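You operate a simulated robot arm through the tools that you are given. There is no shell and no other tool. Be economical: measure what you need, move in short steps, check, and stop when the job is done.

The job below is to be done with a simulated two-armed robot. You get a single attempt, and the scene is never put back.

Task
Add the green barrel bead to the blue post, then the pink stopper from the drawer and the white cap.
Fine: the stopper is pushed down on the beads, the cap sits on the tip; shut the purple drawer again. Set down upright: what you pick out.

It is judged by the outcome, as a careful person would: the job done as asked, and still so three seconds after it is handed in. It fails if anything else is knocked over, pushed out of place, dropped, spilled or broken. A push-on lid holds only when it is set on centred and level and pressed home; a screw cap is set on level and turned clockwise until tight.

Robot
Two 7-joint arms with fingered hands on one trunk that stands fixed in place. Base frame: the origin is at the foot of the trunk, x ahead of it, y to its left, z up. Units: m, rad, N and s.
The left shoulder is at [0.07, 0.139, 1.033], the right one opposite. With the tool pointing down near the work surface each hand reaches from about 0.44 to 0.84 m from the base axis, measured 20 degrees to its own side. Payload 3.9 kg a hand.
Tool frame (each hand has its own): the origin (TCP) lies between the finger pads and is the grasp point; the fingertips stand 0.029 m ahead of it; z points along the fingers, y is the line along which they close. Largest opening 0.1 m; the body of the gripper starts 0.034 m behind the TCP. The gripper is a hand of 5 fingers: y runs from the thumb to the fingers, the wrist lies at [-0.015, -0.105, -0.177] in the tool frame, and closing takes about 1.5 s.
Orientation is that of the tool frame in the base frame, as [roll, pitch, yaw] about the fixed x, y, z axes, in that order (R = Rz(yaw) Ry(pitch) Rx(roll)). With the fingers straight down and the wrist toward the robot, the tool's x, y and z point along [0, 1, 0], [1, 0, 0] and [0, 0, -1] of the base frame.

Tools
- The arms move only by the tool play_rows. It takes "left_commands", "right_commands" or both (then of equal length, played together; a hand with none holds still); each is a list of rows, each a list of 6 numbers: the shift along the base's x, y, z in mm, then the turn, a rotation vector about the base's x, y, z in rad. In form: [[dx, dy, dz, wx, wy, wz], ...]. A call has 1 to 10 rows; each row shifts and turns the commanded pose from where the row before left it. "left_gripper" and "right_gripper" are, for a hand that has rows, the opening, from 0 (shut) to 1 (fully open), set as the call begins (left out, the last holds). Rows are played at 5 a second. More than 0.05 m and 0.15 rad between two rows, or a gripper value outside its range, and nothing of the call is played. Where a pose cannot be reached the arm comes as near as it can. A force on the tool above 90 N (or 10 N above the force at the start of the call, whichever is more), or a blocked arm, ends the call early, and 0.2 s more pass. Each finger travels about 0.153 m/s and halts on what it meets, pressing with about 24 N; the grip force reading is that of the motor and also rises with nothing between the fingers. The clock runs only during rows and for 0.2 s after the last one: add rows that do not move to give the fingers time. The reply holds the time, the measured pose of the TCP, the force on the tool along the base axes, the opening and the grip force, in the units named above and with some noise, with the torque about the TCP (base axes, N m) and any sound that the robot's microphone picked up.
- Cameras (640 x 400 px; columns grow to the right, rows downward): "scene" is now at [0.1342, -0.0011, 1.3427]; the picture's right is [-0.00, -1.00, 0.00], its down [-0.67, 0.00, -0.75] and it looks along [0.75, -0.00, -0.67] (base axes); focal length 228 px, centre (320, 200). "left" rides on the left gripper at [-0.066, -0.086, -0.121] in its tool frame; the picture's right is [-0.76, -0.31, 0.58], its down [0.59, -0.70, 0.40] and it looks along [0.28, 0.64, 0.71] (tool axes); focal length 247 px, centre (320, 200). "right" rides on the right gripper at [0.065, -0.086, -0.121] in its tool frame; the picture's right is [-0.76, 0.31, -0.58], its down [-0.59, -0.70, 0.40] and it looks along [-0.28, 0.64, 0.71] (tool axes); focal length 247 px, centre (320, 200). There is no depth. A picture from a camera that has moved, and an enlarged one, comes with that camera's place and axes in the base frame and with its lens.
- capture(camera): a new picture of that camera. It takes no simulated time.
- slide_trunk(by): slides the trunk up (or, below 0, down) by that many m; the arms and the scene camera ride with it, the base frame stays. It gives what a move gives, with no picture.
- move_fingers(index, middle, ring, little, thumb_bend, thumb_turn, hand): sets how far each is bent, from 0 (flat) to 1 (curled in); at 0.3 the hand is open as for a grip, at 0.7 the pads meet at the TCP. One left out holds its place. A second passes; each finger stops where it meets its share of the squeeze, and holds until it gets a number again. A gripper value or a shape takes the hand back. It gives what a move gives, with no picture; readings hold the bend of each and the force on index, middle, ring, little, thumb and palm. thumb_turn goes from beside the hand (0) to across from the fingers (1), as for a grip.
- grasp_type(shape, hand): the hand has 5 fingers and takes this shape, open, in about a second: jaw (thumb against the fingers, like two jaws); tri (thumb and two fingers); tip (a fingertip pinch); poke (one finger out to press); point (the index stretched); flat (the hand flat); cup (the hand cupped); fist (a fist). The gripper value then closes the fingers along that shape, each until it touches; the sizes above hold for jaw. It gives what a move gives, with no picture.
- turn_head(pan, tilt): turns the head with the scene camera to pan (to the left, within 1.501 rad either way) and tilt (down, from -0.506 to 1.204), counted from straight ahead of the robot. It gives what a move gives.
- inspect(camera, box): a new picture of the part [left, top, right, bottom] of that camera's present view, enlarged. It takes no simulated time.
- sign_off(): hands the job in; it is judged then, once.

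Go step by step. Nothing tells you positions but the pictures and the camera data: compare them with the known pose of the tool, close in by small moves and look again before you grip or let go. The budget is 120 turns and 78 pictures, counting those below and the enlarged ones. Unless the task says otherwise, let go and move clear before handing in, and close with one line.

The tools are called after "Call:" as a command line: name --argument value ..., lists and objects as JSON in quotes. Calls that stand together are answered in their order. play_rows: Moves the arms, as the interface text tells. Its arguments: {"type":"object","properties":{"left_commands":{"type":"array","items":{"type":"array","items":{"type":"number"}}},"left_gripper":{"type":"number"},"right_commands":{"type":"array","items":{"type":"array","items":{"type":"number"}}},"right_gripper":{"type":"number"}},"required":[]} The other tools are called the same way: slide_trunk (by) slides the trunk up or down; grasp_type (shape, hand) gives the hand a shape; move_fingers (index, middle, ring, little, thumb_bend, thumb_turn, hand) moves the fingers one by one; turn_head (pan, tilt) turns the head that bears the scene camera; capture (camera) takes a picture; inspect (camera, box) takes an enlarged picture of a part of a camera's view; sign_off () hands the job in.

At the start:

```text
time: 0.0
left_tool_pos: [0.557, 0.1829, 1.1547]
left_orientation: [-3.141, 0.0, 1.573]
left_wrist_force: [-0.1, 0.1, 0.3]
left_moment: [-0.03, 0.05, -0.03]
left_width: 0.0998
left_grasp_force: 0.0
left_shape: jaw
left_bend: [0.3, 0.3, 0.3, 0.3, 0.3, 0.98]
left_finger forces: [0.0, 0.0, 0.1, 0.1, 0.0, 0.1]
right_tool_pos: [0.345, -0.1222, 1.1727]
right_orientation: [-3.139, 0.0, 1.57]
right_wrist_force: [0.2, -0.3, 0.2]
right_moment: [-0.02, 0.0, -0.02]
right_width: 0.1
right_grasp_force: 0.0
right_shape: jaw
right_bend: [0.3, 0.3, 0.3, 0.3, 0.3, 0.98]
right_finger forces: [0.0, 0.0, 0.1, 0.1, 0.1, 0.0]
trunk travel left (down, up): [-0.675, 0.165]
head pan, tilt: [-0.002, 0.73]
```

scene: 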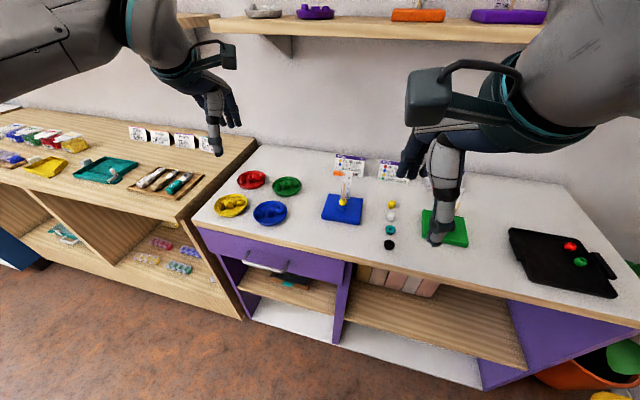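
right: 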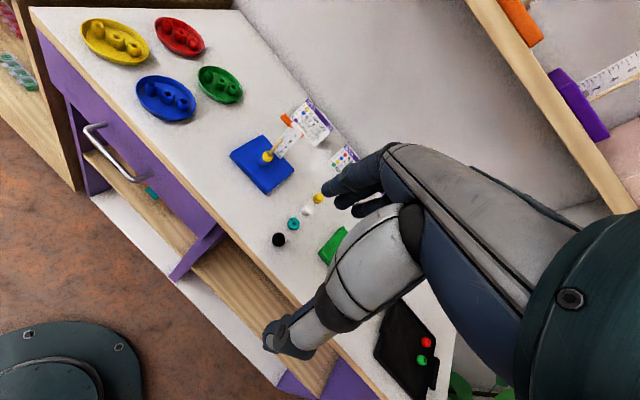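
left: 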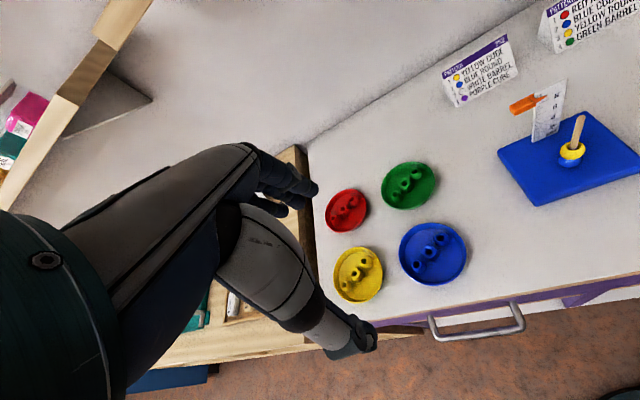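

I see a white table with a blue base with a post, a row of loose beads, dishes of beads, a green base behind the right arm and a black tray. I'll look closer first.

Call:
inspect --camera "scene" --box '[200, 140, 420, 270]'

Call:
inspect --camera "scene" --box '[400, 170, 640, 310]'

Call:
inspect --camera "left" --box '[320, 20, 640, 300]'

```text
2.91 times, centred on (310, 205) of scene
camera zoom: at [0.1342, -0.0011, 1.3427], right [0.0, -1.0, 0.0], down [-0.67, 0.0, -0.75], along [0.75, 0.0, -0.67], focal length 664 px, centre (349, 186)
```

zoom: 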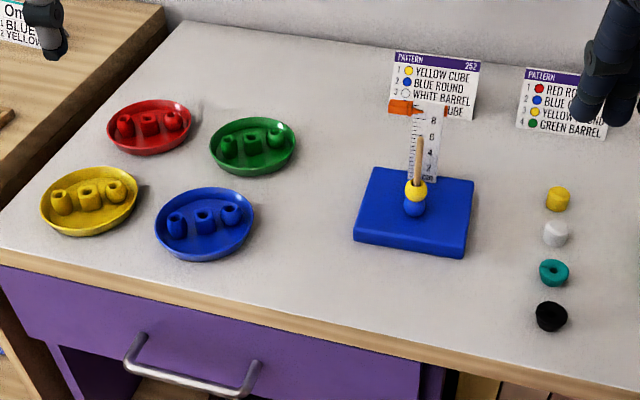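

```text
2.67 times, centred on (520, 240) of scene
camera zoom: at [0.1342, -0.0011, 1.3427], right [0.0, -1.0, 0.0], down [-0.67, 0.0, -0.75], along [0.75, 0.0, -0.67], focal length 609 px, centre (-213, 93)
```

zoom: 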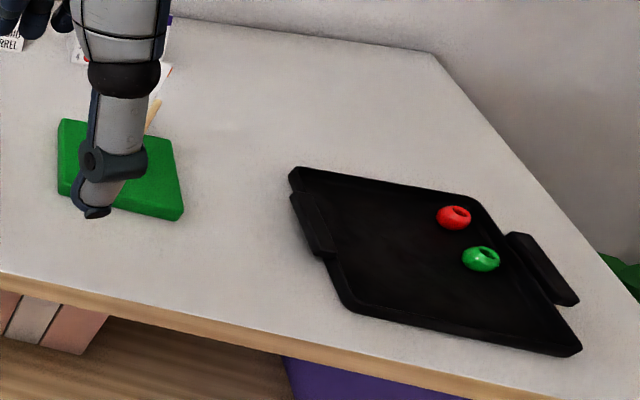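

```text
1.43 times, centred on (480, 160) of left
camera zoom: at [0.4706, 0.1174, 1.2746], right [-0.31, -0.76, -0.58], down [-0.7, 0.59, -0.4], along [0.64, 0.28, -0.71], focal length 353 px, centre (91, 257)
```

zoom: 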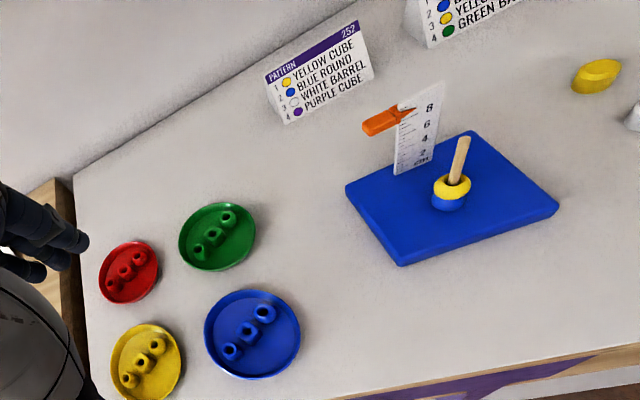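

Call:
inspect --camera "scene" --box '[265, 170, 309, 200]'

Call:
inspect --camera "scene" --box '[315, 155, 405, 255]'

Call:
inspect --camera "scene" --box '[190, 215, 370, 330]'

```text
13.33 times, centred on (287, 185) of scene
camera zoom: at [0.1342, -0.0011, 1.3427], right [0.0, -1.0, 0.0], down [-0.67, 0.0, -0.75], along [0.75, 0.0, -0.67], focal length 3046 px, centre (760, 400)
```

zoom: 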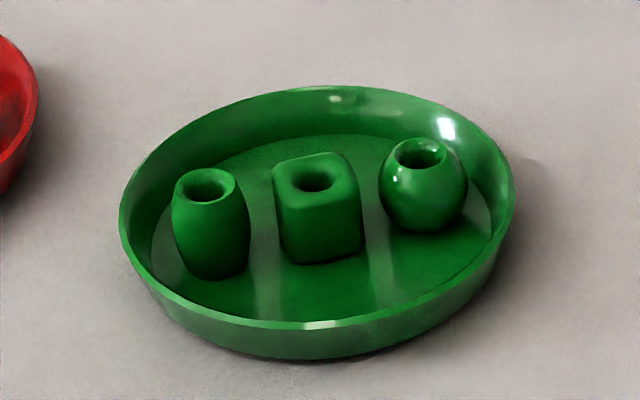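

```text
4.00 times, centred on (360, 205) of scene
camera zoom: at [0.1342, -0.0011, 1.3427], right [0.0, -1.0, 0.0], down [-0.67, 0.0, -0.75], along [0.75, 0.0, -0.67], focal length 914 px, centre (160, 180)
```

zoom: 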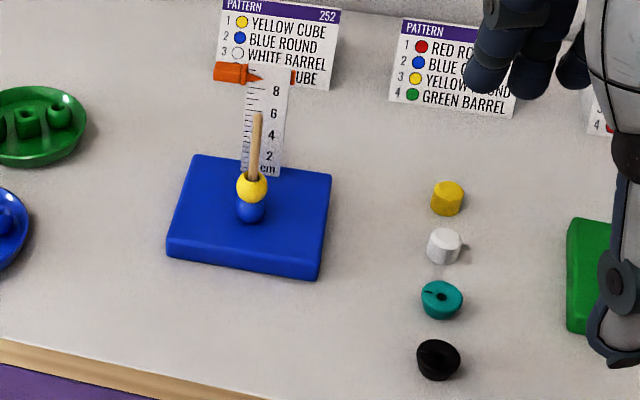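

```text
3.48 times, centred on (280, 272) of scene
camera zoom: at [0.1342, -0.0011, 1.3427], right [0.0, -1.0, 0.0], down [-0.67, 0.0, -0.75], along [0.75, 0.0, -0.67], focal length 795 px, centre (459, -52)
```

zoom: 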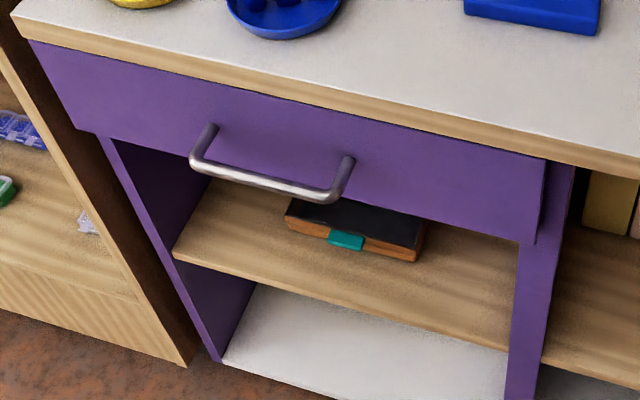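

The barrel is the leftmost bead in the green dish; the drawer is shut. I'll take closer left-camera views for triangulation.

Call:
inspect --camera "left" --box '[370, 155, 450, 215]'

Call:
inspect --camera "left" --box '[490, 70, 640, 210]'

Call:
inspect --camera "scene" --box '[318, 160, 366, 230]'

```text
6.67 times, centred on (410, 185) of left
camera zoom: at [0.4706, 0.1174, 1.2746], right [-0.31, -0.76, -0.58], down [-0.7, 0.59, -0.4], along [0.64, 0.28, -0.71], focal length 1646 px, centre (-280, 300)
```

zoom: 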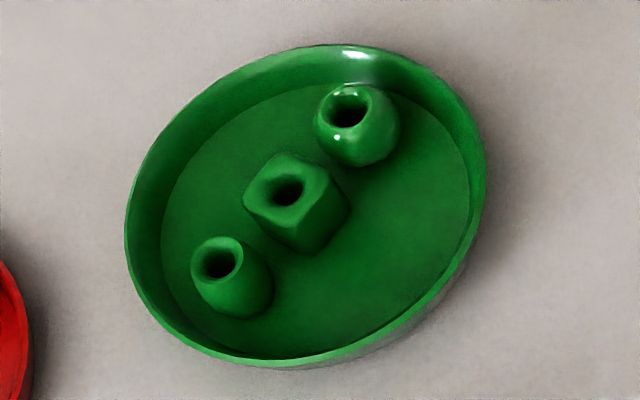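

```text
2.86 times, centred on (565, 140) of left
camera zoom: at [0.4706, 0.1174, 1.2746], right [-0.31, -0.76, -0.58], down [-0.7, 0.59, -0.4], along [0.64, 0.28, -0.71], focal length 706 px, centre (-380, 371)
```

zoom: 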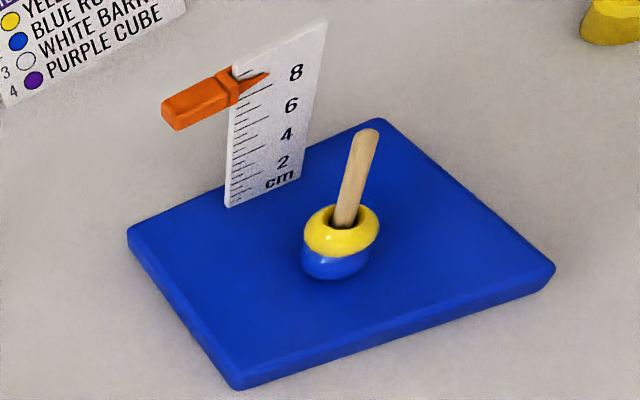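

```text
5.71 times, centred on (342, 195) of scene
camera zoom: at [0.1342, -0.0011, 1.3427], right [0.0, -1.0, 0.0], down [-0.67, 0.0, -0.75], along [0.75, 0.0, -0.67], focal length 1305 px, centre (194, 229)
```

zoom: 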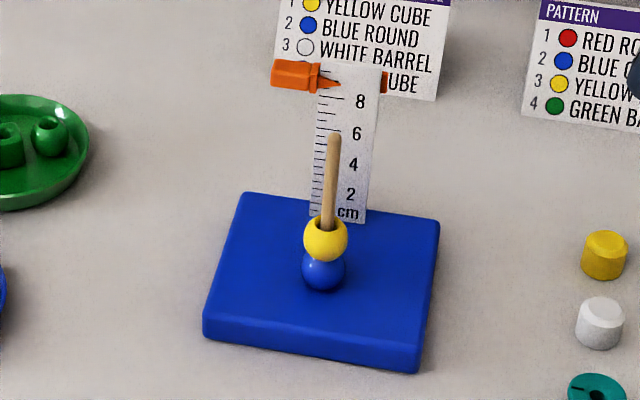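

Table top is about z 0.86, post at (0.608, -0.065) with tip z≈0.975, barrel top at about (0.7185, 0.1336, 0.889). I'll shape the left hand for a fingertip pinch and look at it.

Call:
grasp_type --shape "tip" --hand "left"

Call:
play_rows --left_commands '[[30, -10, -30, 0, 0, 0.1], [40, -10, -40, 0, 0, 0.1], [40, -10, -40, 0, 0, 0.1], [30, -10, -40, 0, 0, 0], [20, -9, -20, 0, 0, 0]]' --left_gripper 0.6

Call:
capture --camera "scene"

Call:
capture --camera "left"

```text
time: 0.9
left_tool_pos: [0.5558, 0.1818, 1.1548]
left_orientation: [3.141, 0.0, 1.57]
left_wrist_force: [-0.9, -1.0, 0.5]
left_moment: [0.03, 0.01, -0.02]
left_width: 0.0998
left_grasp_force: 0.1
left_shape: tip
left_bend: [0.3, 0.98, 0.99, 0.99, 0.3, 0.98]
left_finger forces: [0.0, 0.0, 0.0, 0.0, 0.0, 0.0]
right_tool_pos: [0.3447, -0.1207, 1.1731]
right_orientation: [3.141, -0.001, 1.571]
right_wrist_force: [0.0, -0.3, 0.0]
right_moment: [-0.01, 0.01, -0.01]
right_width: 0.0998
right_grasp_force: 0.3
right_shape: jaw
right_bend: [0.3, 0.3, 0.3, 0.3, 0.3, 0.98]
right_finger forces: [0.1, 0.0, 0.0, 0.1, 0.1, 0.0]
trunk travel left (down, up): [-0.675, 0.165]
head pan, tilt: [-0.002, 0.73]
```

```text
refused: row 2 steps farther than a row can; nothing moved
```

```text
65 pictures are left
camera scene: at [0.1343, -0.0011, 1.3427], right [0.0, -1.0, 0.0], down [-0.67, 0.0, -0.75], along [0.75, 0.0, -0.67], focal length 228 px, centre (320, 200)
```

scene: 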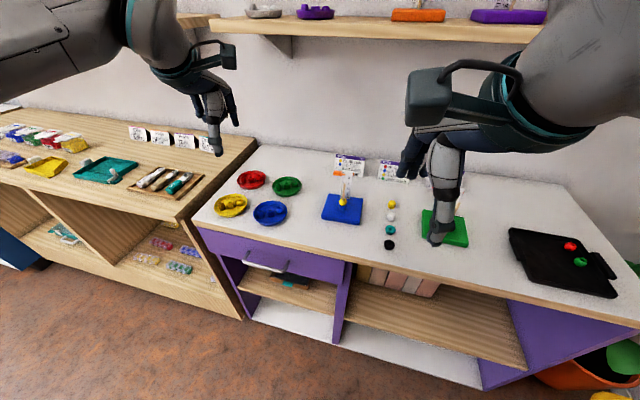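

```text
64 pictures are left
camera left: at [0.4706, 0.1175, 1.2746], right [-0.31, -0.76, -0.58], down [-0.7, 0.59, -0.4], along [0.64, 0.28, -0.71], focal length 247 px, centre (320, 200)
```

left: 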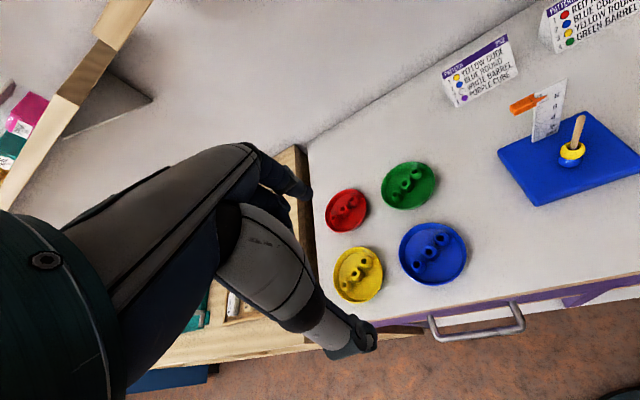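

The pinch shape is set. Moving over the barrel with small rows.

Call:
play_rows --left_commands '[[25, -7, -25, 0, 0, 0.05], [25, -7, -25, 0, 0, 0.05], [25, -7, -25, 0, 0, 0.05], [25, -7, -25, 0, 0, 0.05], [25, -7, -25, 0, 0, 0.05], [25, -7, -25, 0, 0, 0.05], [12, -5, -25, 0, 0, 0], [0, 0, -20, 0, 0, 0], [0, 0, 0, 0, 0, 0], [0, 0, 0, 0, 0, 0]]' --left_gripper 0.6

Call:
capture --camera "left"

Call:
inspect --camera "scene" --box '[220, 110, 340, 210]'

```text
time: 3.1
left_tool_pos: [0.7182, 0.1347, 0.9596]
left_orientation: [3.14, -0.002, 1.869]
left_wrist_force: [0.2, -0.2, 0.3]
left_moment: [-0.01, -0.03, 0.03]
left_width: 0.0606
left_grasp_force: 0.0
left_shape: tip
left_bend: [0.45, 0.98, 0.99, 0.99, 0.3, 1.0]
left_finger forces: [0.1, 0.1, 0.1, 0.0, 0.0, 0.0]
right_tool_pos: [0.3443, -0.1214, 1.1719]
right_orientation: [3.14, 0.0, 1.569]
right_wrist_force: [0.6, -0.3, 0.2]
right_moment: [0.02, 0.05, -0.01]
right_width: 0.0996
right_grasp_force: 0.1
right_shape: jaw
right_bend: [0.3, 0.3, 0.3, 0.3, 0.3, 0.98]
right_finger forces: [0.0, 0.0, 0.0, 0.1, 0.0, 0.1]
trunk travel left (down, up): [-0.675, 0.165]
head pan, tilt: [-0.002, 0.73]
```

```text
63 pictures are left
camera left: at [0.6551, 0.0478, 1.0793], right [-0.07, -0.81, -0.58], down [-0.85, 0.36, -0.4], along [0.53, 0.46, -0.71], focal length 247 px, centre (320, 200)
```

left: 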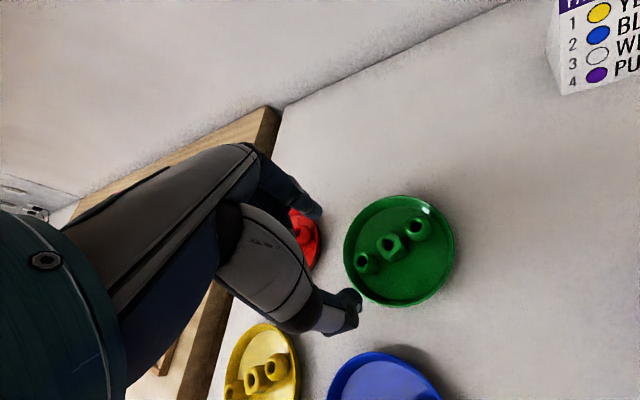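

```text
4.00 times, centred on (280, 160) of scene
camera zoom: at [0.1343, -0.001, 1.3427], right [0.0, -1.0, 0.0], down [-0.67, 0.0, -0.74], along [0.74, 0.0, -0.67], focal length 914 px, centre (480, 360)
```

zoom: 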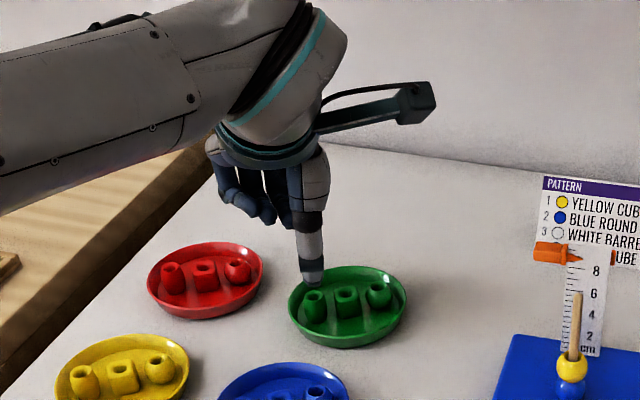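

Alignment looks right with the camera geometry. Narrowing the opening and descending partway, then checking.

Call:
play_rows --left_commands '[[0, -1, 0, 0, 0, 0], [0, 0, 0, 0, 0, 0], [0, 0, -20, 0, 0, 0], [0, 0, -15, 0, 0, 0], [0, 0, 0, 0, 0, 0]]' --left_gripper 0.4

Call:
inspect --camera "left" --box '[260, 180, 420, 320]'

Call:
inspect --camera "scene" --box '[265, 160, 313, 200]'

```text
time: 4.3
left_tool_pos: [0.7169, 0.1338, 0.9255]
left_orientation: [-3.14, 0.001, 1.871]
left_wrist_force: [-0.1, 0.0, 0.4]
left_moment: [0.02, -0.04, 0.01]
left_width: 0.0406
left_grasp_force: 0.0
left_shape: tip
left_bend: [0.48, 0.98, 0.99, 0.99, 0.41, 1.0]
left_finger forces: [0.1, 0.0, 0.0, 0.0, 0.0, 0.0]
right_tool_pos: [0.3433, -0.1231, 1.1727]
right_orientation: [3.141, 0.0, 1.571]
right_wrist_force: [0.5, 0.5, 0.1]
right_moment: [-0.02, 0.0, 0.01]
right_width: 0.0998
right_grasp_force: 0.0
right_shape: jaw
right_bend: [0.3, 0.3, 0.3, 0.3, 0.3, 0.98]
right_finger forces: [0.0, 0.1, 0.1, 0.0, 0.0, 0.0]
trunk travel left (down, up): [-0.675, 0.165]
head pan, tilt: [-0.002, 0.73]
```

```text
2.86 times, centred on (340, 250) of left
camera zoom: at [0.6557, 0.0467, 1.045], right [-0.07, -0.81, -0.58], down [-0.85, 0.36, -0.4], along [0.53, 0.46, -0.71], focal length 706 px, centre (263, 57)
```

zoom: 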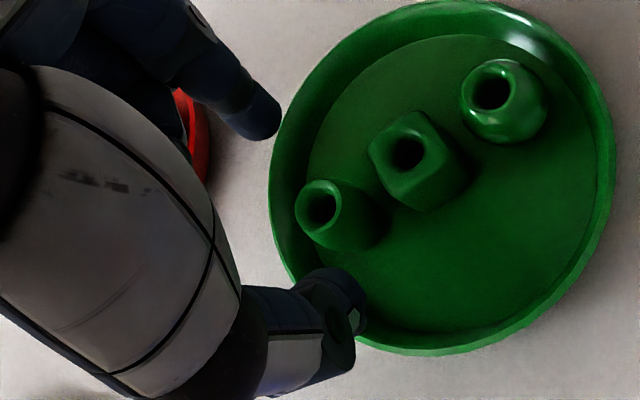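

```text
10.00 times, centred on (289, 180) of scene
camera zoom: at [0.1341, -0.0011, 1.3427], right [0.0, -1.0, 0.0], down [-0.67, 0.0, -0.75], along [0.75, 0.0, -0.67], focal length 2284 px, centre (630, 400)
```

zoom: 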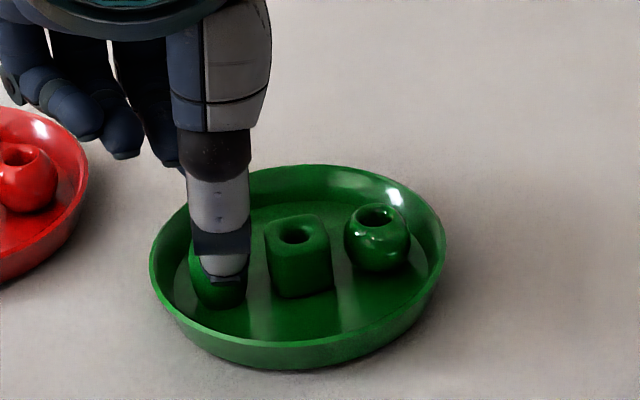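

Call:
play_rows --left_commands '[[0.8, -0.5, 0, 0, 0, 0], [0, 0, 0, 0, 0, 0], [0, 0, -8, 0, 0, 0], [0, 0, -8, 0, 0, 0], [0, 0, -5, 0, 0, 0], [0, 0, 0, 0, 0, 0]]' --left_gripper 0.32

Call:
inspect --camera "left" --box '[260, 180, 420, 320]'

```text
time: 5.7
left_tool_pos: [0.7185, 0.1324, 0.9028]
left_orientation: [-3.141, 0.0, 1.869]
left_wrist_force: [0.3, -0.2, 1.2]
left_moment: [-0.05, 0.0, 0.0]
left_width: 0.0321
left_grasp_force: 0.0
left_shape: tip
left_bend: [0.52, 0.98, 0.99, 0.99, 0.44, 1.0]
left_finger forces: [0.1, 0.0, 0.0, 0.0, 1.0, 0.0]
right_tool_pos: [0.3449, -0.1207, 1.1734]
right_orientation: [3.141, -0.001, 1.57]
right_wrist_force: [0.0, -1.0, -0.1]
right_moment: [-0.02, 0.0, 0.03]
right_width: 0.0998
right_grasp_force: 0.1
right_shape: jaw
right_bend: [0.3, 0.3, 0.3, 0.3, 0.3, 0.98]
right_finger forces: [0.0, 0.0, 0.1, 0.0, 0.0, 0.0]
trunk travel left (down, up): [-0.675, 0.165]
head pan, tilt: [-0.002, 0.73]
```

```text
2.86 times, centred on (340, 250) of left
camera zoom: at [0.6566, 0.0463, 1.0237], right [-0.07, -0.81, -0.58], down [-0.85, 0.36, -0.4], along [0.53, 0.46, -0.71], focal length 706 px, centre (263, 57)
```

zoom: 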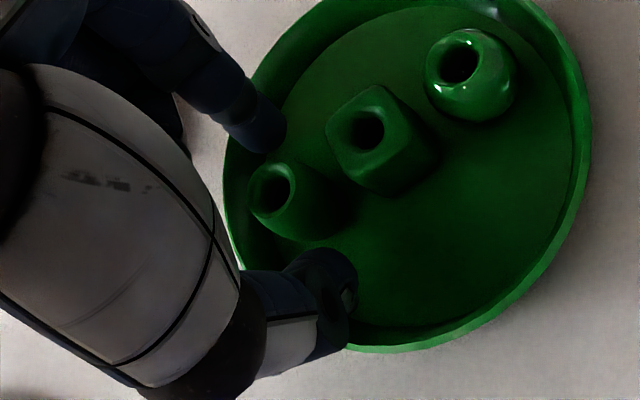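

Call:
play_rows --left_commands '[[-0.3, 1.5, 0, 0, 0, 0], [0, 0, -3, 0, 0, 0], [0, 0, 0, 0, 0, 0]]'

Call:
play_rows --left_commands '[[0, 0, 0, 0, 0, 0], [0, 0, 0, 0, 0, 0], [0, 0, 0, 0, 0, 0], [0, 0, 0, 0, 0, 0], [0, 0, 0, 0, 0, 0], [0, 0, 0, 0, 0, 0]]' --left_gripper 0.0

Call:
inspect --camera "left" --box '[260, 180, 420, 320]'

```text
time: 6.5
left_tool_pos: [0.7177, 0.1347, 0.901]
left_orientation: [-3.141, 0.0, 1.869]
left_wrist_force: [0.2, -0.1, 0.9]
left_moment: [-0.01, -0.01, -0.02]
left_width: 0.0321
left_grasp_force: 0.1
left_shape: tip
left_bend: [0.52, 0.98, 0.99, 0.99, 0.44, 1.0]
left_finger forces: [0.0, 0.0, 0.0, 0.1, 0.6, 0.0]
right_tool_pos: [0.3442, -0.1211, 1.1738]
right_orientation: [3.141, 0.0, 1.571]
right_wrist_force: [-0.2, 0.7, -0.1]
right_moment: [-0.02, 0.01, -0.02]
right_width: 0.1
right_grasp_force: 0.1
right_shape: jaw
right_bend: [0.3, 0.3, 0.3, 0.3, 0.3, 0.98]
right_finger forces: [0.0, 0.0, 0.0, 0.0, 0.0, 0.1]
trunk travel left (down, up): [-0.675, 0.165]
head pan, tilt: [-0.002, 0.73]
```

```text
time: 7.9
left_tool_pos: [0.7181, 0.1348, 0.9006]
left_orientation: [-3.141, 0.001, 1.871]
left_wrist_force: [0.2, -0.5, -0.2]
left_moment: [-0.02, -0.01, -0.03]
left_width: 0.0115
left_grasp_force: 23.8
left_shape: tip
left_bend: [0.65, 1.0, 1.0, 1.0, 0.72, 1.0]
left_finger forces: [21.6, 0.1, 0.0, 0.0, 21.4, 0.0]
right_tool_pos: [0.3457, -0.1212, 1.1728]
right_orientation: [-3.14, 0.001, 1.57]
right_wrist_force: [-0.2, 0.2, 0.4]
right_moment: [-0.04, -0.02, 0.0]
right_width: 0.0998
right_grasp_force: 0.0
right_shape: jaw
right_bend: [0.3, 0.3, 0.3, 0.3, 0.3, 0.98]
right_finger forces: [0.1, 0.0, 0.1, 0.0, 0.0, 0.1]
trunk travel left (down, up): [-0.675, 0.165]
head pan, tilt: [-0.002, 0.73]
```

```text
2.86 times, centred on (340, 250) of left
camera zoom: at [0.656, 0.0478, 1.0207], right [-0.07, -0.81, -0.58], down [-0.85, 0.36, -0.4], along [0.53, 0.46, -0.71], focal length 706 px, centre (263, 57)
```

zoom: 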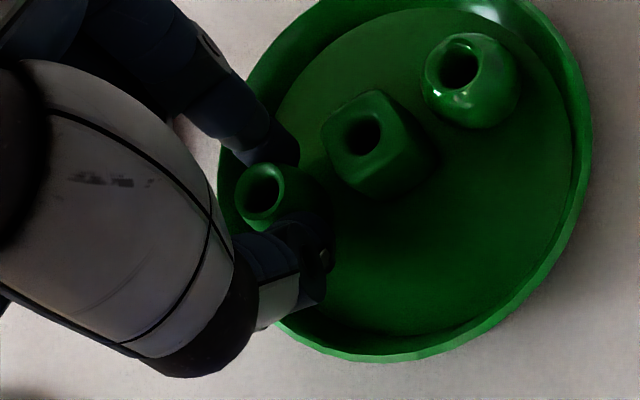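

The barrel top projects right on the tool axis and both pads press 21 N, so it's gripped. Lifting.

Call:
play_rows --left_commands '[[0, 0, 10, 0, 0, 0], [0, 0, 20, 0, 0, 0], [0, 0, 40, 0, 0, 0], [0, 0, 40, 0, 0, 0], [0, 0, 40, 0, 0, 0], [0, 0, 0, 0, 0, 0]]'

Call:
inspect --camera "left" --box '[260, 180, 420, 320]'

Call:
inspect --camera "scene" --box '[240, 70, 340, 200]'

```text
time: 9.3
left_tool_pos: [0.7182, 0.1355, 1.0514]
left_orientation: [-3.139, 0.0, 1.87]
left_wrist_force: [-0.4, -0.1, -0.6]
left_moment: [-0.01, -0.02, -0.01]
left_width: 0.0111
left_grasp_force: 23.8
left_shape: tip
left_bend: [0.65, 1.0, 1.0, 1.0, 0.72, 1.0]
left_finger forces: [21.5, 0.0, 0.0, 0.0, 21.3, 0.1]
right_tool_pos: [0.3458, -0.1216, 1.1729]
right_orientation: [-3.14, 0.001, 1.571]
right_wrist_force: [-0.5, 0.2, -0.3]
right_moment: [0.02, 0.0, -0.01]
right_width: 0.0998
right_grasp_force: 0.0
right_shape: jaw
right_bend: [0.3, 0.3, 0.3, 0.3, 0.3, 0.98]
right_finger forces: [0.0, 0.0, 0.0, 0.0, 0.0, 0.0]
trunk travel left (down, up): [-0.675, 0.165]
head pan, tilt: [-0.002, 0.73]
```

```text
2.86 times, centred on (340, 250) of left
camera zoom: at [0.6568, 0.0479, 1.1708], right [-0.07, -0.81, -0.58], down [-0.85, 0.36, -0.4], along [0.53, 0.46, -0.71], focal length 706 px, centre (263, 57)
```

zoom: 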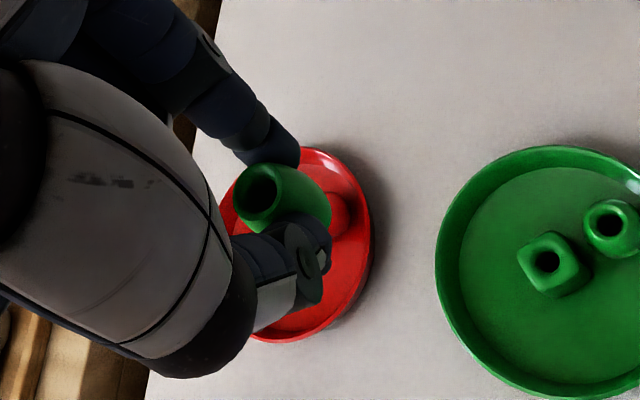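

```text
3.08 times, centred on (290, 135) of scene
camera zoom: at [0.1348, -0.0008, 1.3426], right [0.0, -1.0, 0.0], down [-0.67, 0.0, -0.74], along [0.74, 0.0, -0.67], focal length 703 px, centre (412, 400)
```

zoom: 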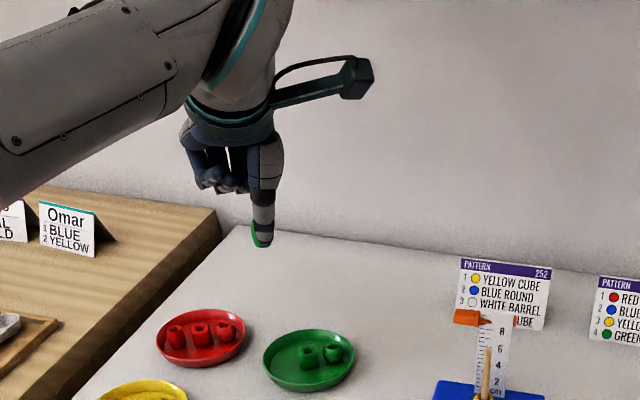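

Barrel is held upright; bottom about 37 mm below the TCP. Moving the right hand aside and carrying the bead over the post.

Call:
play_rows --left_commands '[[0, 0, 0, 0, 0, 0], [0, 0, 0, 0, 0, 0], [-18, -33, 0, 0, 0, 0], [-18, -33, 0, 0, 0, 0], [-18, -33, 0, 0, 0, 0], [-18, -33, 0, 0, 0, 0], [-18, -33, 0, 0, 0, 0], [-18, -33, 0, 0, 0, 0], [-2, -2, -20, 0, 0, 0], [0, 0, 0, 0, 0, 0]]' --right_commands '[[10, -40, 0, 0, 0, 0], [10, -40, 0, 0, 0, 0], [10, -40, 0, 0, 0, 0], [10, -40, 0, 0, 0, 0], [10, -40, 0, 0, 0, 0], [10, -30, 0, 0, 0, 0.1], [0, 0, 0, 0, 0, 0.1], [0, 0, 0, 0, 0, 0.1], [0, 0, 0, 0, 0, 0.1], [0, 0, 0, 0, 0, 0.1]]'

Call:
capture --camera "left"

Call:
inspect --camera "scene" --box '[310, 140, 374, 200]'

Call:
capture --camera "right"

```text
time: 11.5
left_tool_pos: [0.6075, -0.0647, 1.0313]
left_orientation: [-3.141, 0.002, 1.87]
left_wrist_force: [-0.5, -0.3, 0.7]
left_moment: [-0.04, -0.02, 0.01]
left_width: 0.0111
left_grasp_force: 23.8
left_shape: tip
left_bend: [0.65, 1.0, 1.0, 1.0, 0.72, 1.0]
left_finger forces: [21.4, 0.0, 0.0, 0.0, 21.5, 0.1]
right_tool_pos: [0.3321, -0.1681, 1.0643]
right_orientation: [3.133, -0.011, 1.99]
right_wrist_force: [-0.7, -0.2, 0.8]
right_moment: [0.0, 0.0, 0.0]
right_width: 0.0999
right_grasp_force: 0.0
right_shape: jaw
right_bend: [0.3, 0.3, 0.3, 0.3, 0.3, 0.98]
right_finger forces: [0.1, 0.0, 0.0, 0.0, 0.0, 0.0]
right hand out of reach, approached as far as the arm can: row 3, 4, 5, 6, 7, 8, 9, 10
trunk travel left (down, up): [-0.675, 0.165]
head pan, tilt: [-0.002, 0.73]
```

```text
55 pictures are left
camera left: at [0.5453, -0.1525, 1.1513], right [-0.07, -0.81, -0.58], down [-0.85, 0.36, -0.4], along [0.53, 0.46, -0.71], focal length 247 px, centre (320, 200)
```

left: 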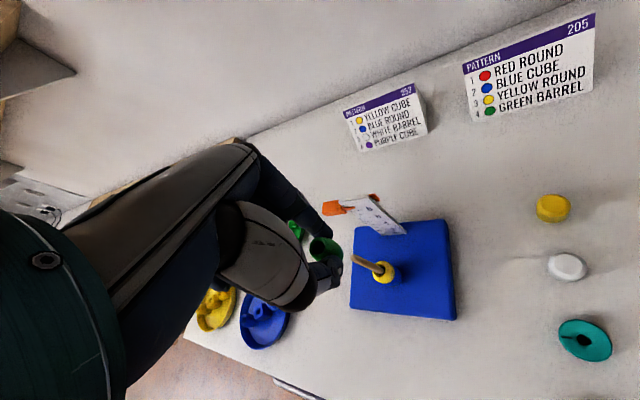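

```text
6.67 times, centred on (342, 170) of scene
camera zoom: at [0.1335, -0.0013, 1.3428], right [0.0, -1.0, 0.0], down [-0.67, 0.0, -0.75], along [0.75, 0.0, -0.67], focal length 1523 px, centre (173, 400)
```

zoom: 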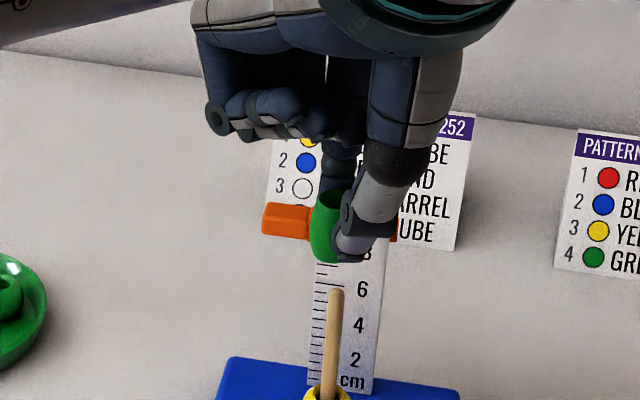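

```text
53 pictures are left
camera right: at [0.2254, -0.1444, 1.1839], right [0.59, -0.58, 0.57], down [-0.4, -0.82, -0.41], along [0.7, 0.01, -0.71], focal length 247 px, centre (320, 200)
```

right: 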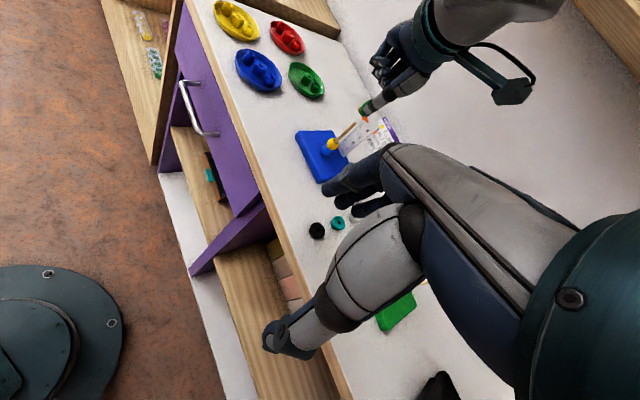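

Call:
inspect --camera "scene" --box '[334, 166, 354, 190]'

Call:
inspect --camera "left" --box '[290, 220, 410, 300]'

Call:
inspect --camera "right" --box '[310, 85, 400, 165]'

```text
16.00 times, centred on (344, 178) of scene
camera zoom: at [0.1335, -0.0013, 1.3428], right [0.0, -1.0, 0.0], down [-0.67, 0.0, -0.75], along [0.75, 0.0, -0.67], focal length 3655 px, centre (-64, 552)
```

zoom: 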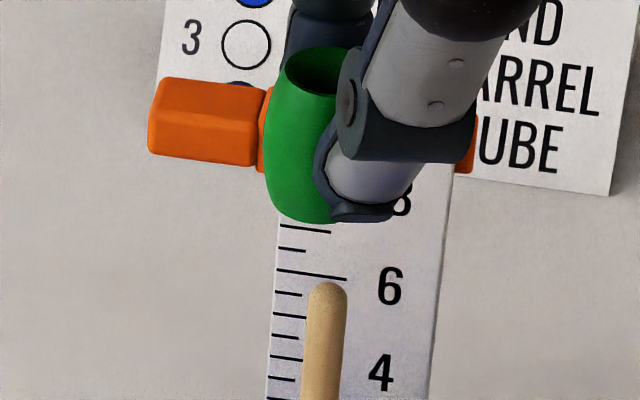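

```text
5.00 times, centred on (350, 260) of left
camera zoom: at [0.5453, -0.1525, 1.1513], right [-0.07, -0.81, -0.58], down [-0.85, 0.36, -0.4], along [0.53, 0.46, -0.71], focal length 1235 px, centre (170, -100)
```

zoom: 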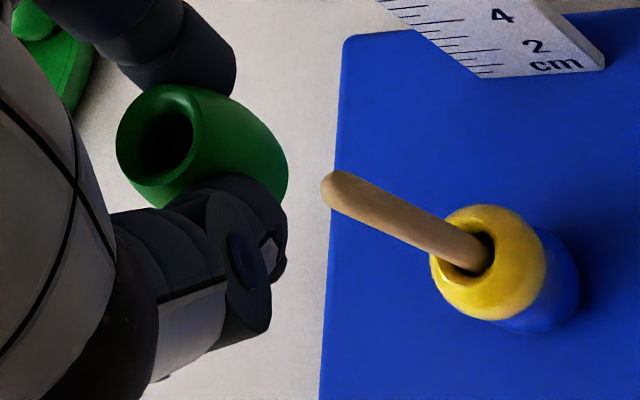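

```text
5.00 times, centred on (355, 125) of right
camera zoom: at [0.2254, -0.1444, 1.1839], right [0.59, -0.58, 0.57], down [-0.4, -0.82, -0.41], along [0.7, 0.01, -0.71], focal length 1235 px, centre (145, 575)
```

zoom: 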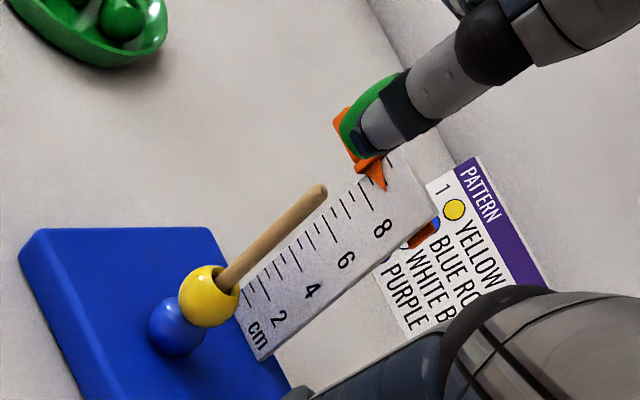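

The bead is about 3.5 mm short in x and about 2.4 mm too far in +y relative to the post. Correcting and lowering to just above the tip.

Call:
play_rows --left_commands '[[3.5, -2.4, 0, 0, 0, 0], [0, 0, -6, 0, 0, 0], [0, 0, -5, 0, 0, 0], [0, 0, 0, 0, 0, 0]]'

Call:
inspect --camera "scene" --box '[334, 166, 354, 190]'

Call:
inspect --camera "left" --box '[290, 220, 410, 300]'

```text
time: 12.5
left_tool_pos: [0.6115, -0.0681, 1.0208]
left_orientation: [3.141, -0.001, 1.869]
left_wrist_force: [-0.1, 0.3, 0.0]
left_moment: [0.0, -0.01, -0.02]
left_width: 0.0115
left_grasp_force: 24.2
left_shape: tip
left_bend: [0.65, 1.0, 1.0, 1.0, 0.72, 1.0]
left_finger forces: [21.5, 0.0, 0.0, 0.0, 21.5, 0.0]
right_tool_pos: [0.3313, -0.167, 1.0644]
right_orientation: [3.133, -0.011, 1.989]
right_wrist_force: [0.5, 0.0, -0.7]
right_moment: [-0.01, -0.02, -0.02]
right_width: 0.1001
right_grasp_force: 0.2
right_shape: jaw
right_bend: [0.3, 0.3, 0.3, 0.3, 0.3, 0.98]
right_finger forces: [0.1, 0.0, 0.0, 0.0, 0.0, 0.0]
trunk travel left (down, up): [-0.675, 0.165]
head pan, tilt: [-0.002, 0.73]
```

```text
16.00 times, centred on (344, 178) of scene
camera zoom: at [0.1341, -0.0012, 1.3427], right [0.0, -1.0, 0.0], down [-0.67, 0.0, -0.75], along [0.75, 0.0, -0.67], focal length 3655 px, centre (-64, 552)
```

zoom: 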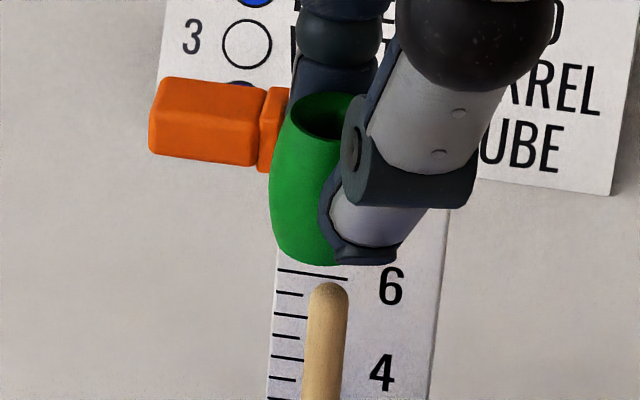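

```text
5.00 times, centred on (350, 260) of left
camera zoom: at [0.5493, -0.1542, 1.14], right [-0.07, -0.81, -0.58], down [-0.85, 0.36, -0.4], along [0.53, 0.46, -0.71], focal length 1235 px, centre (170, -100)
```

zoom: 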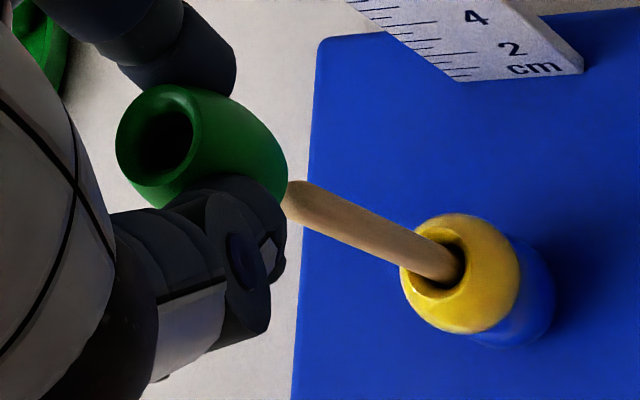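

Call:
play_rows --left_commands '[[-0.2, -0.9, 0, 0, 0, 0], [0, 0, -2, 0, 0, 0], [0, 0, 0, 0, 0, 0]]'

Call:
inspect --camera "scene" --box '[336, 170, 352, 190]'

Call:
inspect --camera "left" --box '[300, 230, 380, 290]'

```text
time: 13.3
left_tool_pos: [0.6097, -0.069, 1.0183]
left_orientation: [-3.141, 0.001, 1.868]
left_wrist_force: [-0.1, 0.1, 0.0]
left_moment: [-0.03, -0.02, 0.0]
left_width: 0.0112
left_grasp_force: 23.4
left_shape: tip
left_bend: [0.65, 1.0, 1.0, 1.0, 0.72, 1.0]
left_finger forces: [21.6, 0.0, 0.0, 0.0, 21.5, 0.0]
right_tool_pos: [0.3321, -0.1667, 1.0632]
right_orientation: [3.132, -0.01, 1.99]
right_wrist_force: [1.0, 0.0, 0.0]
right_moment: [-0.02, 0.01, -0.01]
right_width: 0.0999
right_grasp_force: 0.1
right_shape: jaw
right_bend: [0.3, 0.3, 0.3, 0.3, 0.3, 0.98]
right_finger forces: [0.0, 0.1, 0.0, 0.1, 0.1, 0.1]
trunk travel left (down, up): [-0.675, 0.165]
head pan, tilt: [-0.002, 0.73]
```

```text
16.00 times, centred on (344, 180) of scene
camera zoom: at [0.1342, -0.0011, 1.3427], right [0.0, -1.0, 0.0], down [-0.67, 0.0, -0.75], along [0.75, 0.0, -0.67], focal length 3655 px, centre (-64, 520)
```

zoom: 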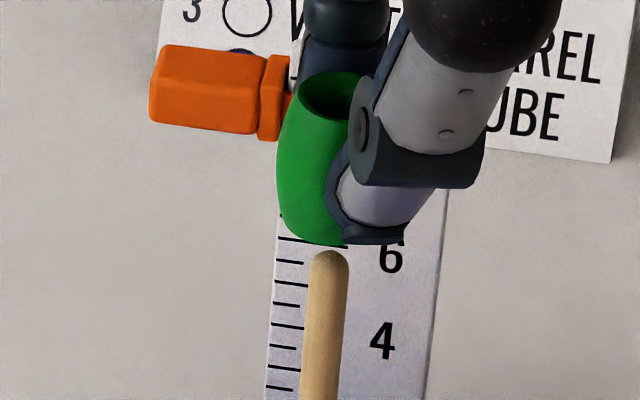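

```text
6.67 times, centred on (340, 260) of left
camera zoom: at [0.5492, -0.1554, 1.1379], right [-0.07, -0.81, -0.58], down [-0.85, 0.36, -0.4], along [0.53, 0.46, -0.71], focal length 1646 px, centre (187, -200)
```

zoom: 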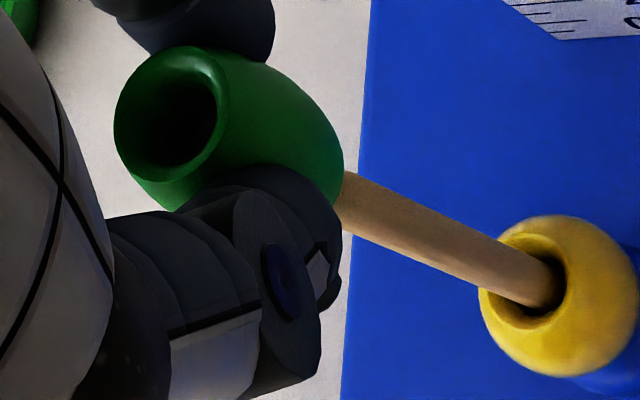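

Call:
play_rows --left_commands '[[-0.5, 0, 0, 0, 0, 0], [0, 0, -3, 0, 0, 0], [0, 0, -2, 0, 0, 0], [0, 0, -2, 0, 0, 0], [0, 0, 0, 0, 0, 0]]'

Call:
inspect --camera "scene" --box '[336, 170, 352, 190]'

Call:
inspect --camera "left" --box '[300, 230, 380, 290]'

```text
time: 14.5
left_tool_pos: [0.6117, -0.0685, 1.0113]
left_orientation: [-3.141, 0.002, 1.868]
left_wrist_force: [0.4, 0.0, 0.1]
left_moment: [-0.01, -0.01, 0.0]
left_width: 0.011
left_grasp_force: 24.6
left_shape: tip
left_bend: [0.65, 1.0, 1.0, 1.0, 0.72, 1.0]
left_finger forces: [21.6, 0.1, 0.1, 0.0, 21.5, 0.1]
right_tool_pos: [0.3323, -0.1666, 1.0629]
right_orientation: [3.133, -0.009, 1.989]
right_wrist_force: [0.9, 0.1, 0.1]
right_moment: [0.01, -0.01, -0.01]
right_width: 0.0999
right_grasp_force: 0.0
right_shape: jaw
right_bend: [0.3, 0.3, 0.3, 0.3, 0.3, 0.98]
right_finger forces: [0.1, 0.1, 0.0, 0.0, 0.0, 0.0]
trunk travel left (down, up): [-0.675, 0.165]
head pan, tilt: [-0.002, 0.73]
```

```text
16.00 times, centred on (344, 180) of scene
camera zoom: at [0.1342, -0.0011, 1.3427], right [0.0, -1.0, 0.0], down [-0.67, 0.0, -0.75], along [0.75, 0.0, -0.67], focal length 3655 px, centre (-64, 520)
```

zoom: 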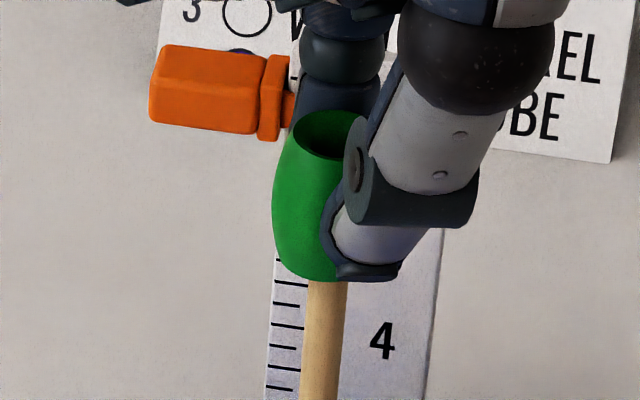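

```text
6.67 times, centred on (340, 260) of left
camera zoom: at [0.5491, -0.1553, 1.1304], right [-0.07, -0.81, -0.58], down [-0.85, 0.36, -0.4], along [0.53, 0.46, -0.71], focal length 1646 px, centre (187, -200)
```

zoom: 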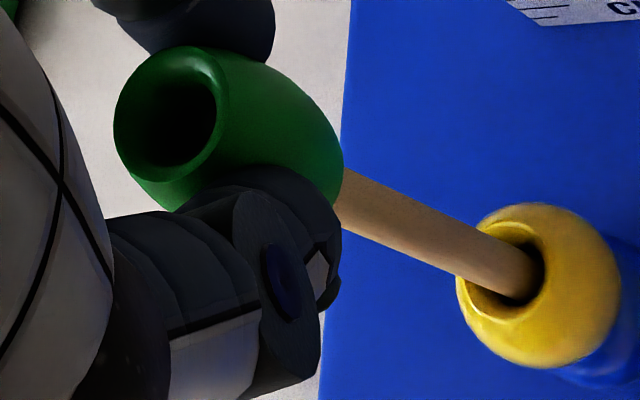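

Call:
play_rows --left_commands '[[0, 0, -2, 0, 0, 0], [0, 0, -2, 0, 0, 0], [0, 0, -2, 0, 0, 0], [0, 0, 0, 0, 0, 0]]'

Call:
inspect --camera "left" --box '[300, 230, 380, 290]'

```text
time: 15.5
left_tool_pos: [0.6118, -0.0677, 1.0054]
left_orientation: [-3.141, 0.001, 1.871]
left_wrist_force: [-0.6, 0.7, 1.1]
left_moment: [0.02, 0.04, 0.04]
left_width: 0.0111
left_grasp_force: 23.8
left_shape: tip
left_bend: [0.65, 1.0, 1.0, 1.0, 0.72, 1.0]
left_finger forces: [21.7, 0.0, 0.0, 0.0, 21.7, 0.0]
right_tool_pos: [0.3323, -0.1668, 1.0638]
right_orientation: [3.133, -0.009, 1.988]
right_wrist_force: [1.2, 0.9, -0.4]
right_moment: [-0.01, 0.01, 0.01]
right_width: 0.0999
right_grasp_force: 0.0
right_shape: jaw
right_bend: [0.3, 0.3, 0.3, 0.3, 0.3, 0.98]
right_finger forces: [0.0, 0.1, 0.0, 0.0, 0.0, 0.0]
trunk travel left (down, up): [-0.675, 0.165]
head pan, tilt: [-0.002, 0.73]
```

```text
6.67 times, centred on (340, 260) of left
camera zoom: at [0.5489, -0.1553, 1.1244], right [-0.07, -0.81, -0.58], down [-0.85, 0.36, -0.4], along [0.53, 0.46, -0.71], focal length 1646 px, centre (187, -200)
```

zoom: 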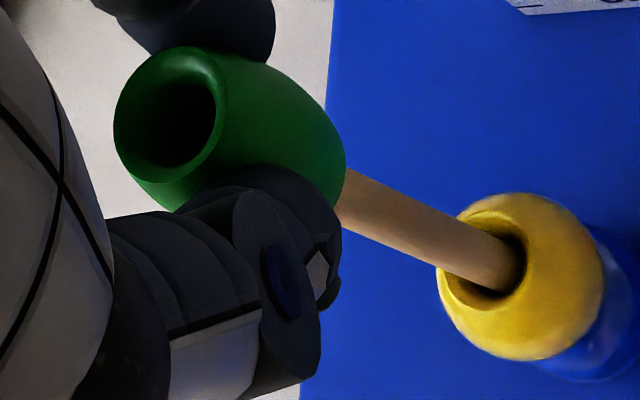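

The bead seems to be threading with little force; continuing down gently.

Call:
play_rows --left_commands '[[0, 0, -2, 0, 0, 0], [0, 0, -3, 0, 0, 0], [0, 0, -3, 0, 0, 0], [0, 0, -3, 0, 0, 0], [0, 0, -3, 0, 0, 0], [0, 0, 0, 0, 0, 0]]'

Call:
inspect --camera "left" --box '[300, 230, 380, 290]'

```text
time: 16.9
left_tool_pos: [0.6115, -0.0689, 0.9917]
left_orientation: [-3.141, 0.0, 1.869]
left_wrist_force: [-0.6, -0.6, 0.4]
left_moment: [-0.02, 0.0, -0.02]
left_width: 0.0114
left_grasp_force: 24.3
left_shape: tip
left_bend: [0.65, 1.0, 1.0, 1.0, 0.72, 1.0]
left_finger forces: [21.7, 0.1, 0.0, 0.0, 21.8, 0.0]
right_tool_pos: [0.3321, -0.1672, 1.0635]
right_orientation: [3.131, -0.01, 1.987]
right_wrist_force: [-0.3, 0.0, -0.7]
right_moment: [-0.03, -0.01, 0.04]
right_width: 0.0998
right_grasp_force: 0.1
right_shape: jaw
right_bend: [0.3, 0.3, 0.3, 0.3, 0.3, 0.98]
right_finger forces: [0.0, 0.0, 0.0, 0.0, 0.1, 0.1]
trunk travel left (down, up): [-0.675, 0.165]
head pan, tilt: [-0.002, 0.73]
```

```text
6.67 times, centred on (340, 260) of left
camera zoom: at [0.5489, -0.1553, 1.1102], right [-0.07, -0.81, -0.58], down [-0.85, 0.36, -0.4], along [0.53, 0.46, -0.71], focal length 1646 px, centre (187, -200)
```

zoom: 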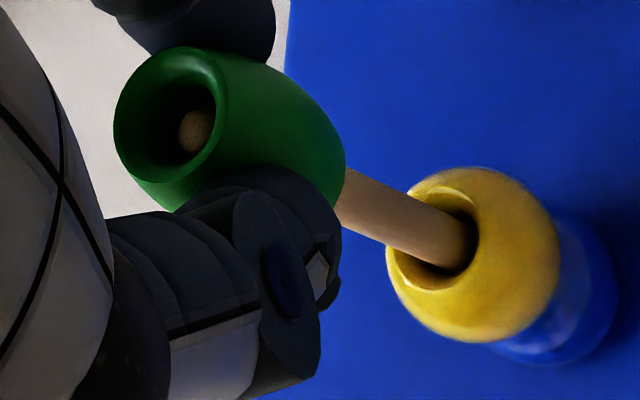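

The post tip is inside the bead. Lowering down to the yellow bead.

Call:
play_rows --left_commands '[[0, 0, -6, 0, 0, 0], [0, 0, -6, 0, 0, 0], [0, 0, -6, 0, 0, 0], [0, 0, -6, 0, 0, 0], [0, 0, -5, 0, 0, 0], [0, 0, 0, 0, 0, 0]]'

Call:
inspect --camera "left" --box '[260, 180, 420, 320]'

Call:
inspect --camera "scene" --box '[310, 140, 382, 230]'

```text
time: 18.3
left_tool_pos: [0.6106, -0.0684, 0.9606]
left_orientation: [3.141, 0.001, 1.869]
left_wrist_force: [-0.6, 0.3, 0.5]
left_moment: [0.0, 0.0, -0.01]
left_width: 0.0112
left_grasp_force: 23.6
left_shape: tip
left_bend: [0.65, 1.0, 1.0, 1.0, 0.72, 1.0]
left_finger forces: [21.8, 0.1, 0.0, 0.0, 21.9, 0.0]
right_tool_pos: [0.3316, -0.1666, 1.0629]
right_orientation: [3.133, -0.01, 1.987]
right_wrist_force: [0.3, -0.1, 1.2]
right_moment: [0.02, 0.02, 0.02]
right_width: 0.1001
right_grasp_force: 0.1
right_shape: jaw
right_bend: [0.3, 0.3, 0.3, 0.3, 0.3, 0.98]
right_finger forces: [0.1, 0.0, 0.0, 0.1, 0.0, 0.0]
trunk travel left (down, up): [-0.675, 0.165]
head pan, tilt: [-0.002, 0.73]
```

```text
2.86 times, centred on (340, 250) of left
camera zoom: at [0.5488, -0.1553, 1.0816], right [-0.07, -0.81, -0.58], down [-0.85, 0.36, -0.4], along [0.53, 0.46, -0.71], focal length 706 px, centre (263, 57)
```

zoom: 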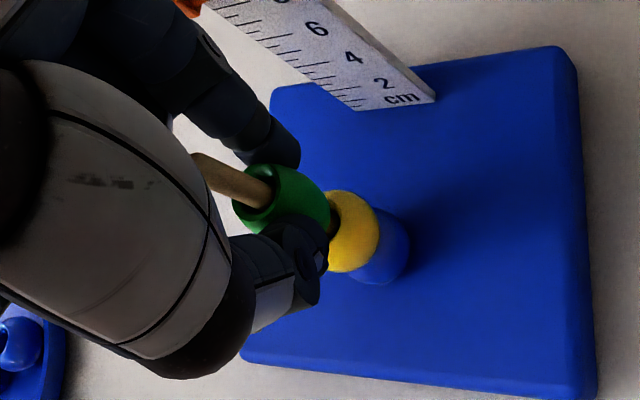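

```text
4.44 times, centred on (346, 185) of scene
camera zoom: at [0.1342, -0.0011, 1.3427], right [0.0, -1.0, 0.0], down [-0.67, 0.0, -0.75], along [0.75, 0.0, -0.67], focal length 1015 px, centre (204, 267)
```

zoom: 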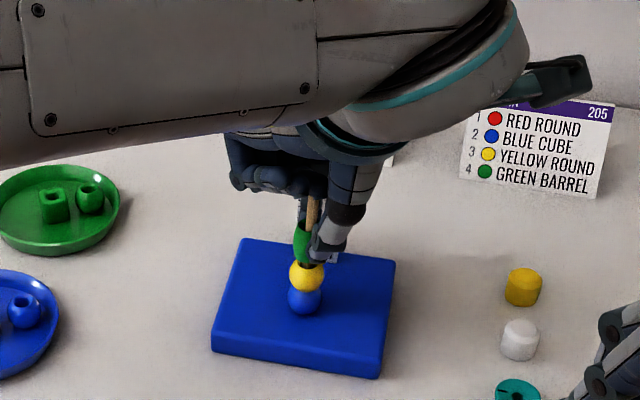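

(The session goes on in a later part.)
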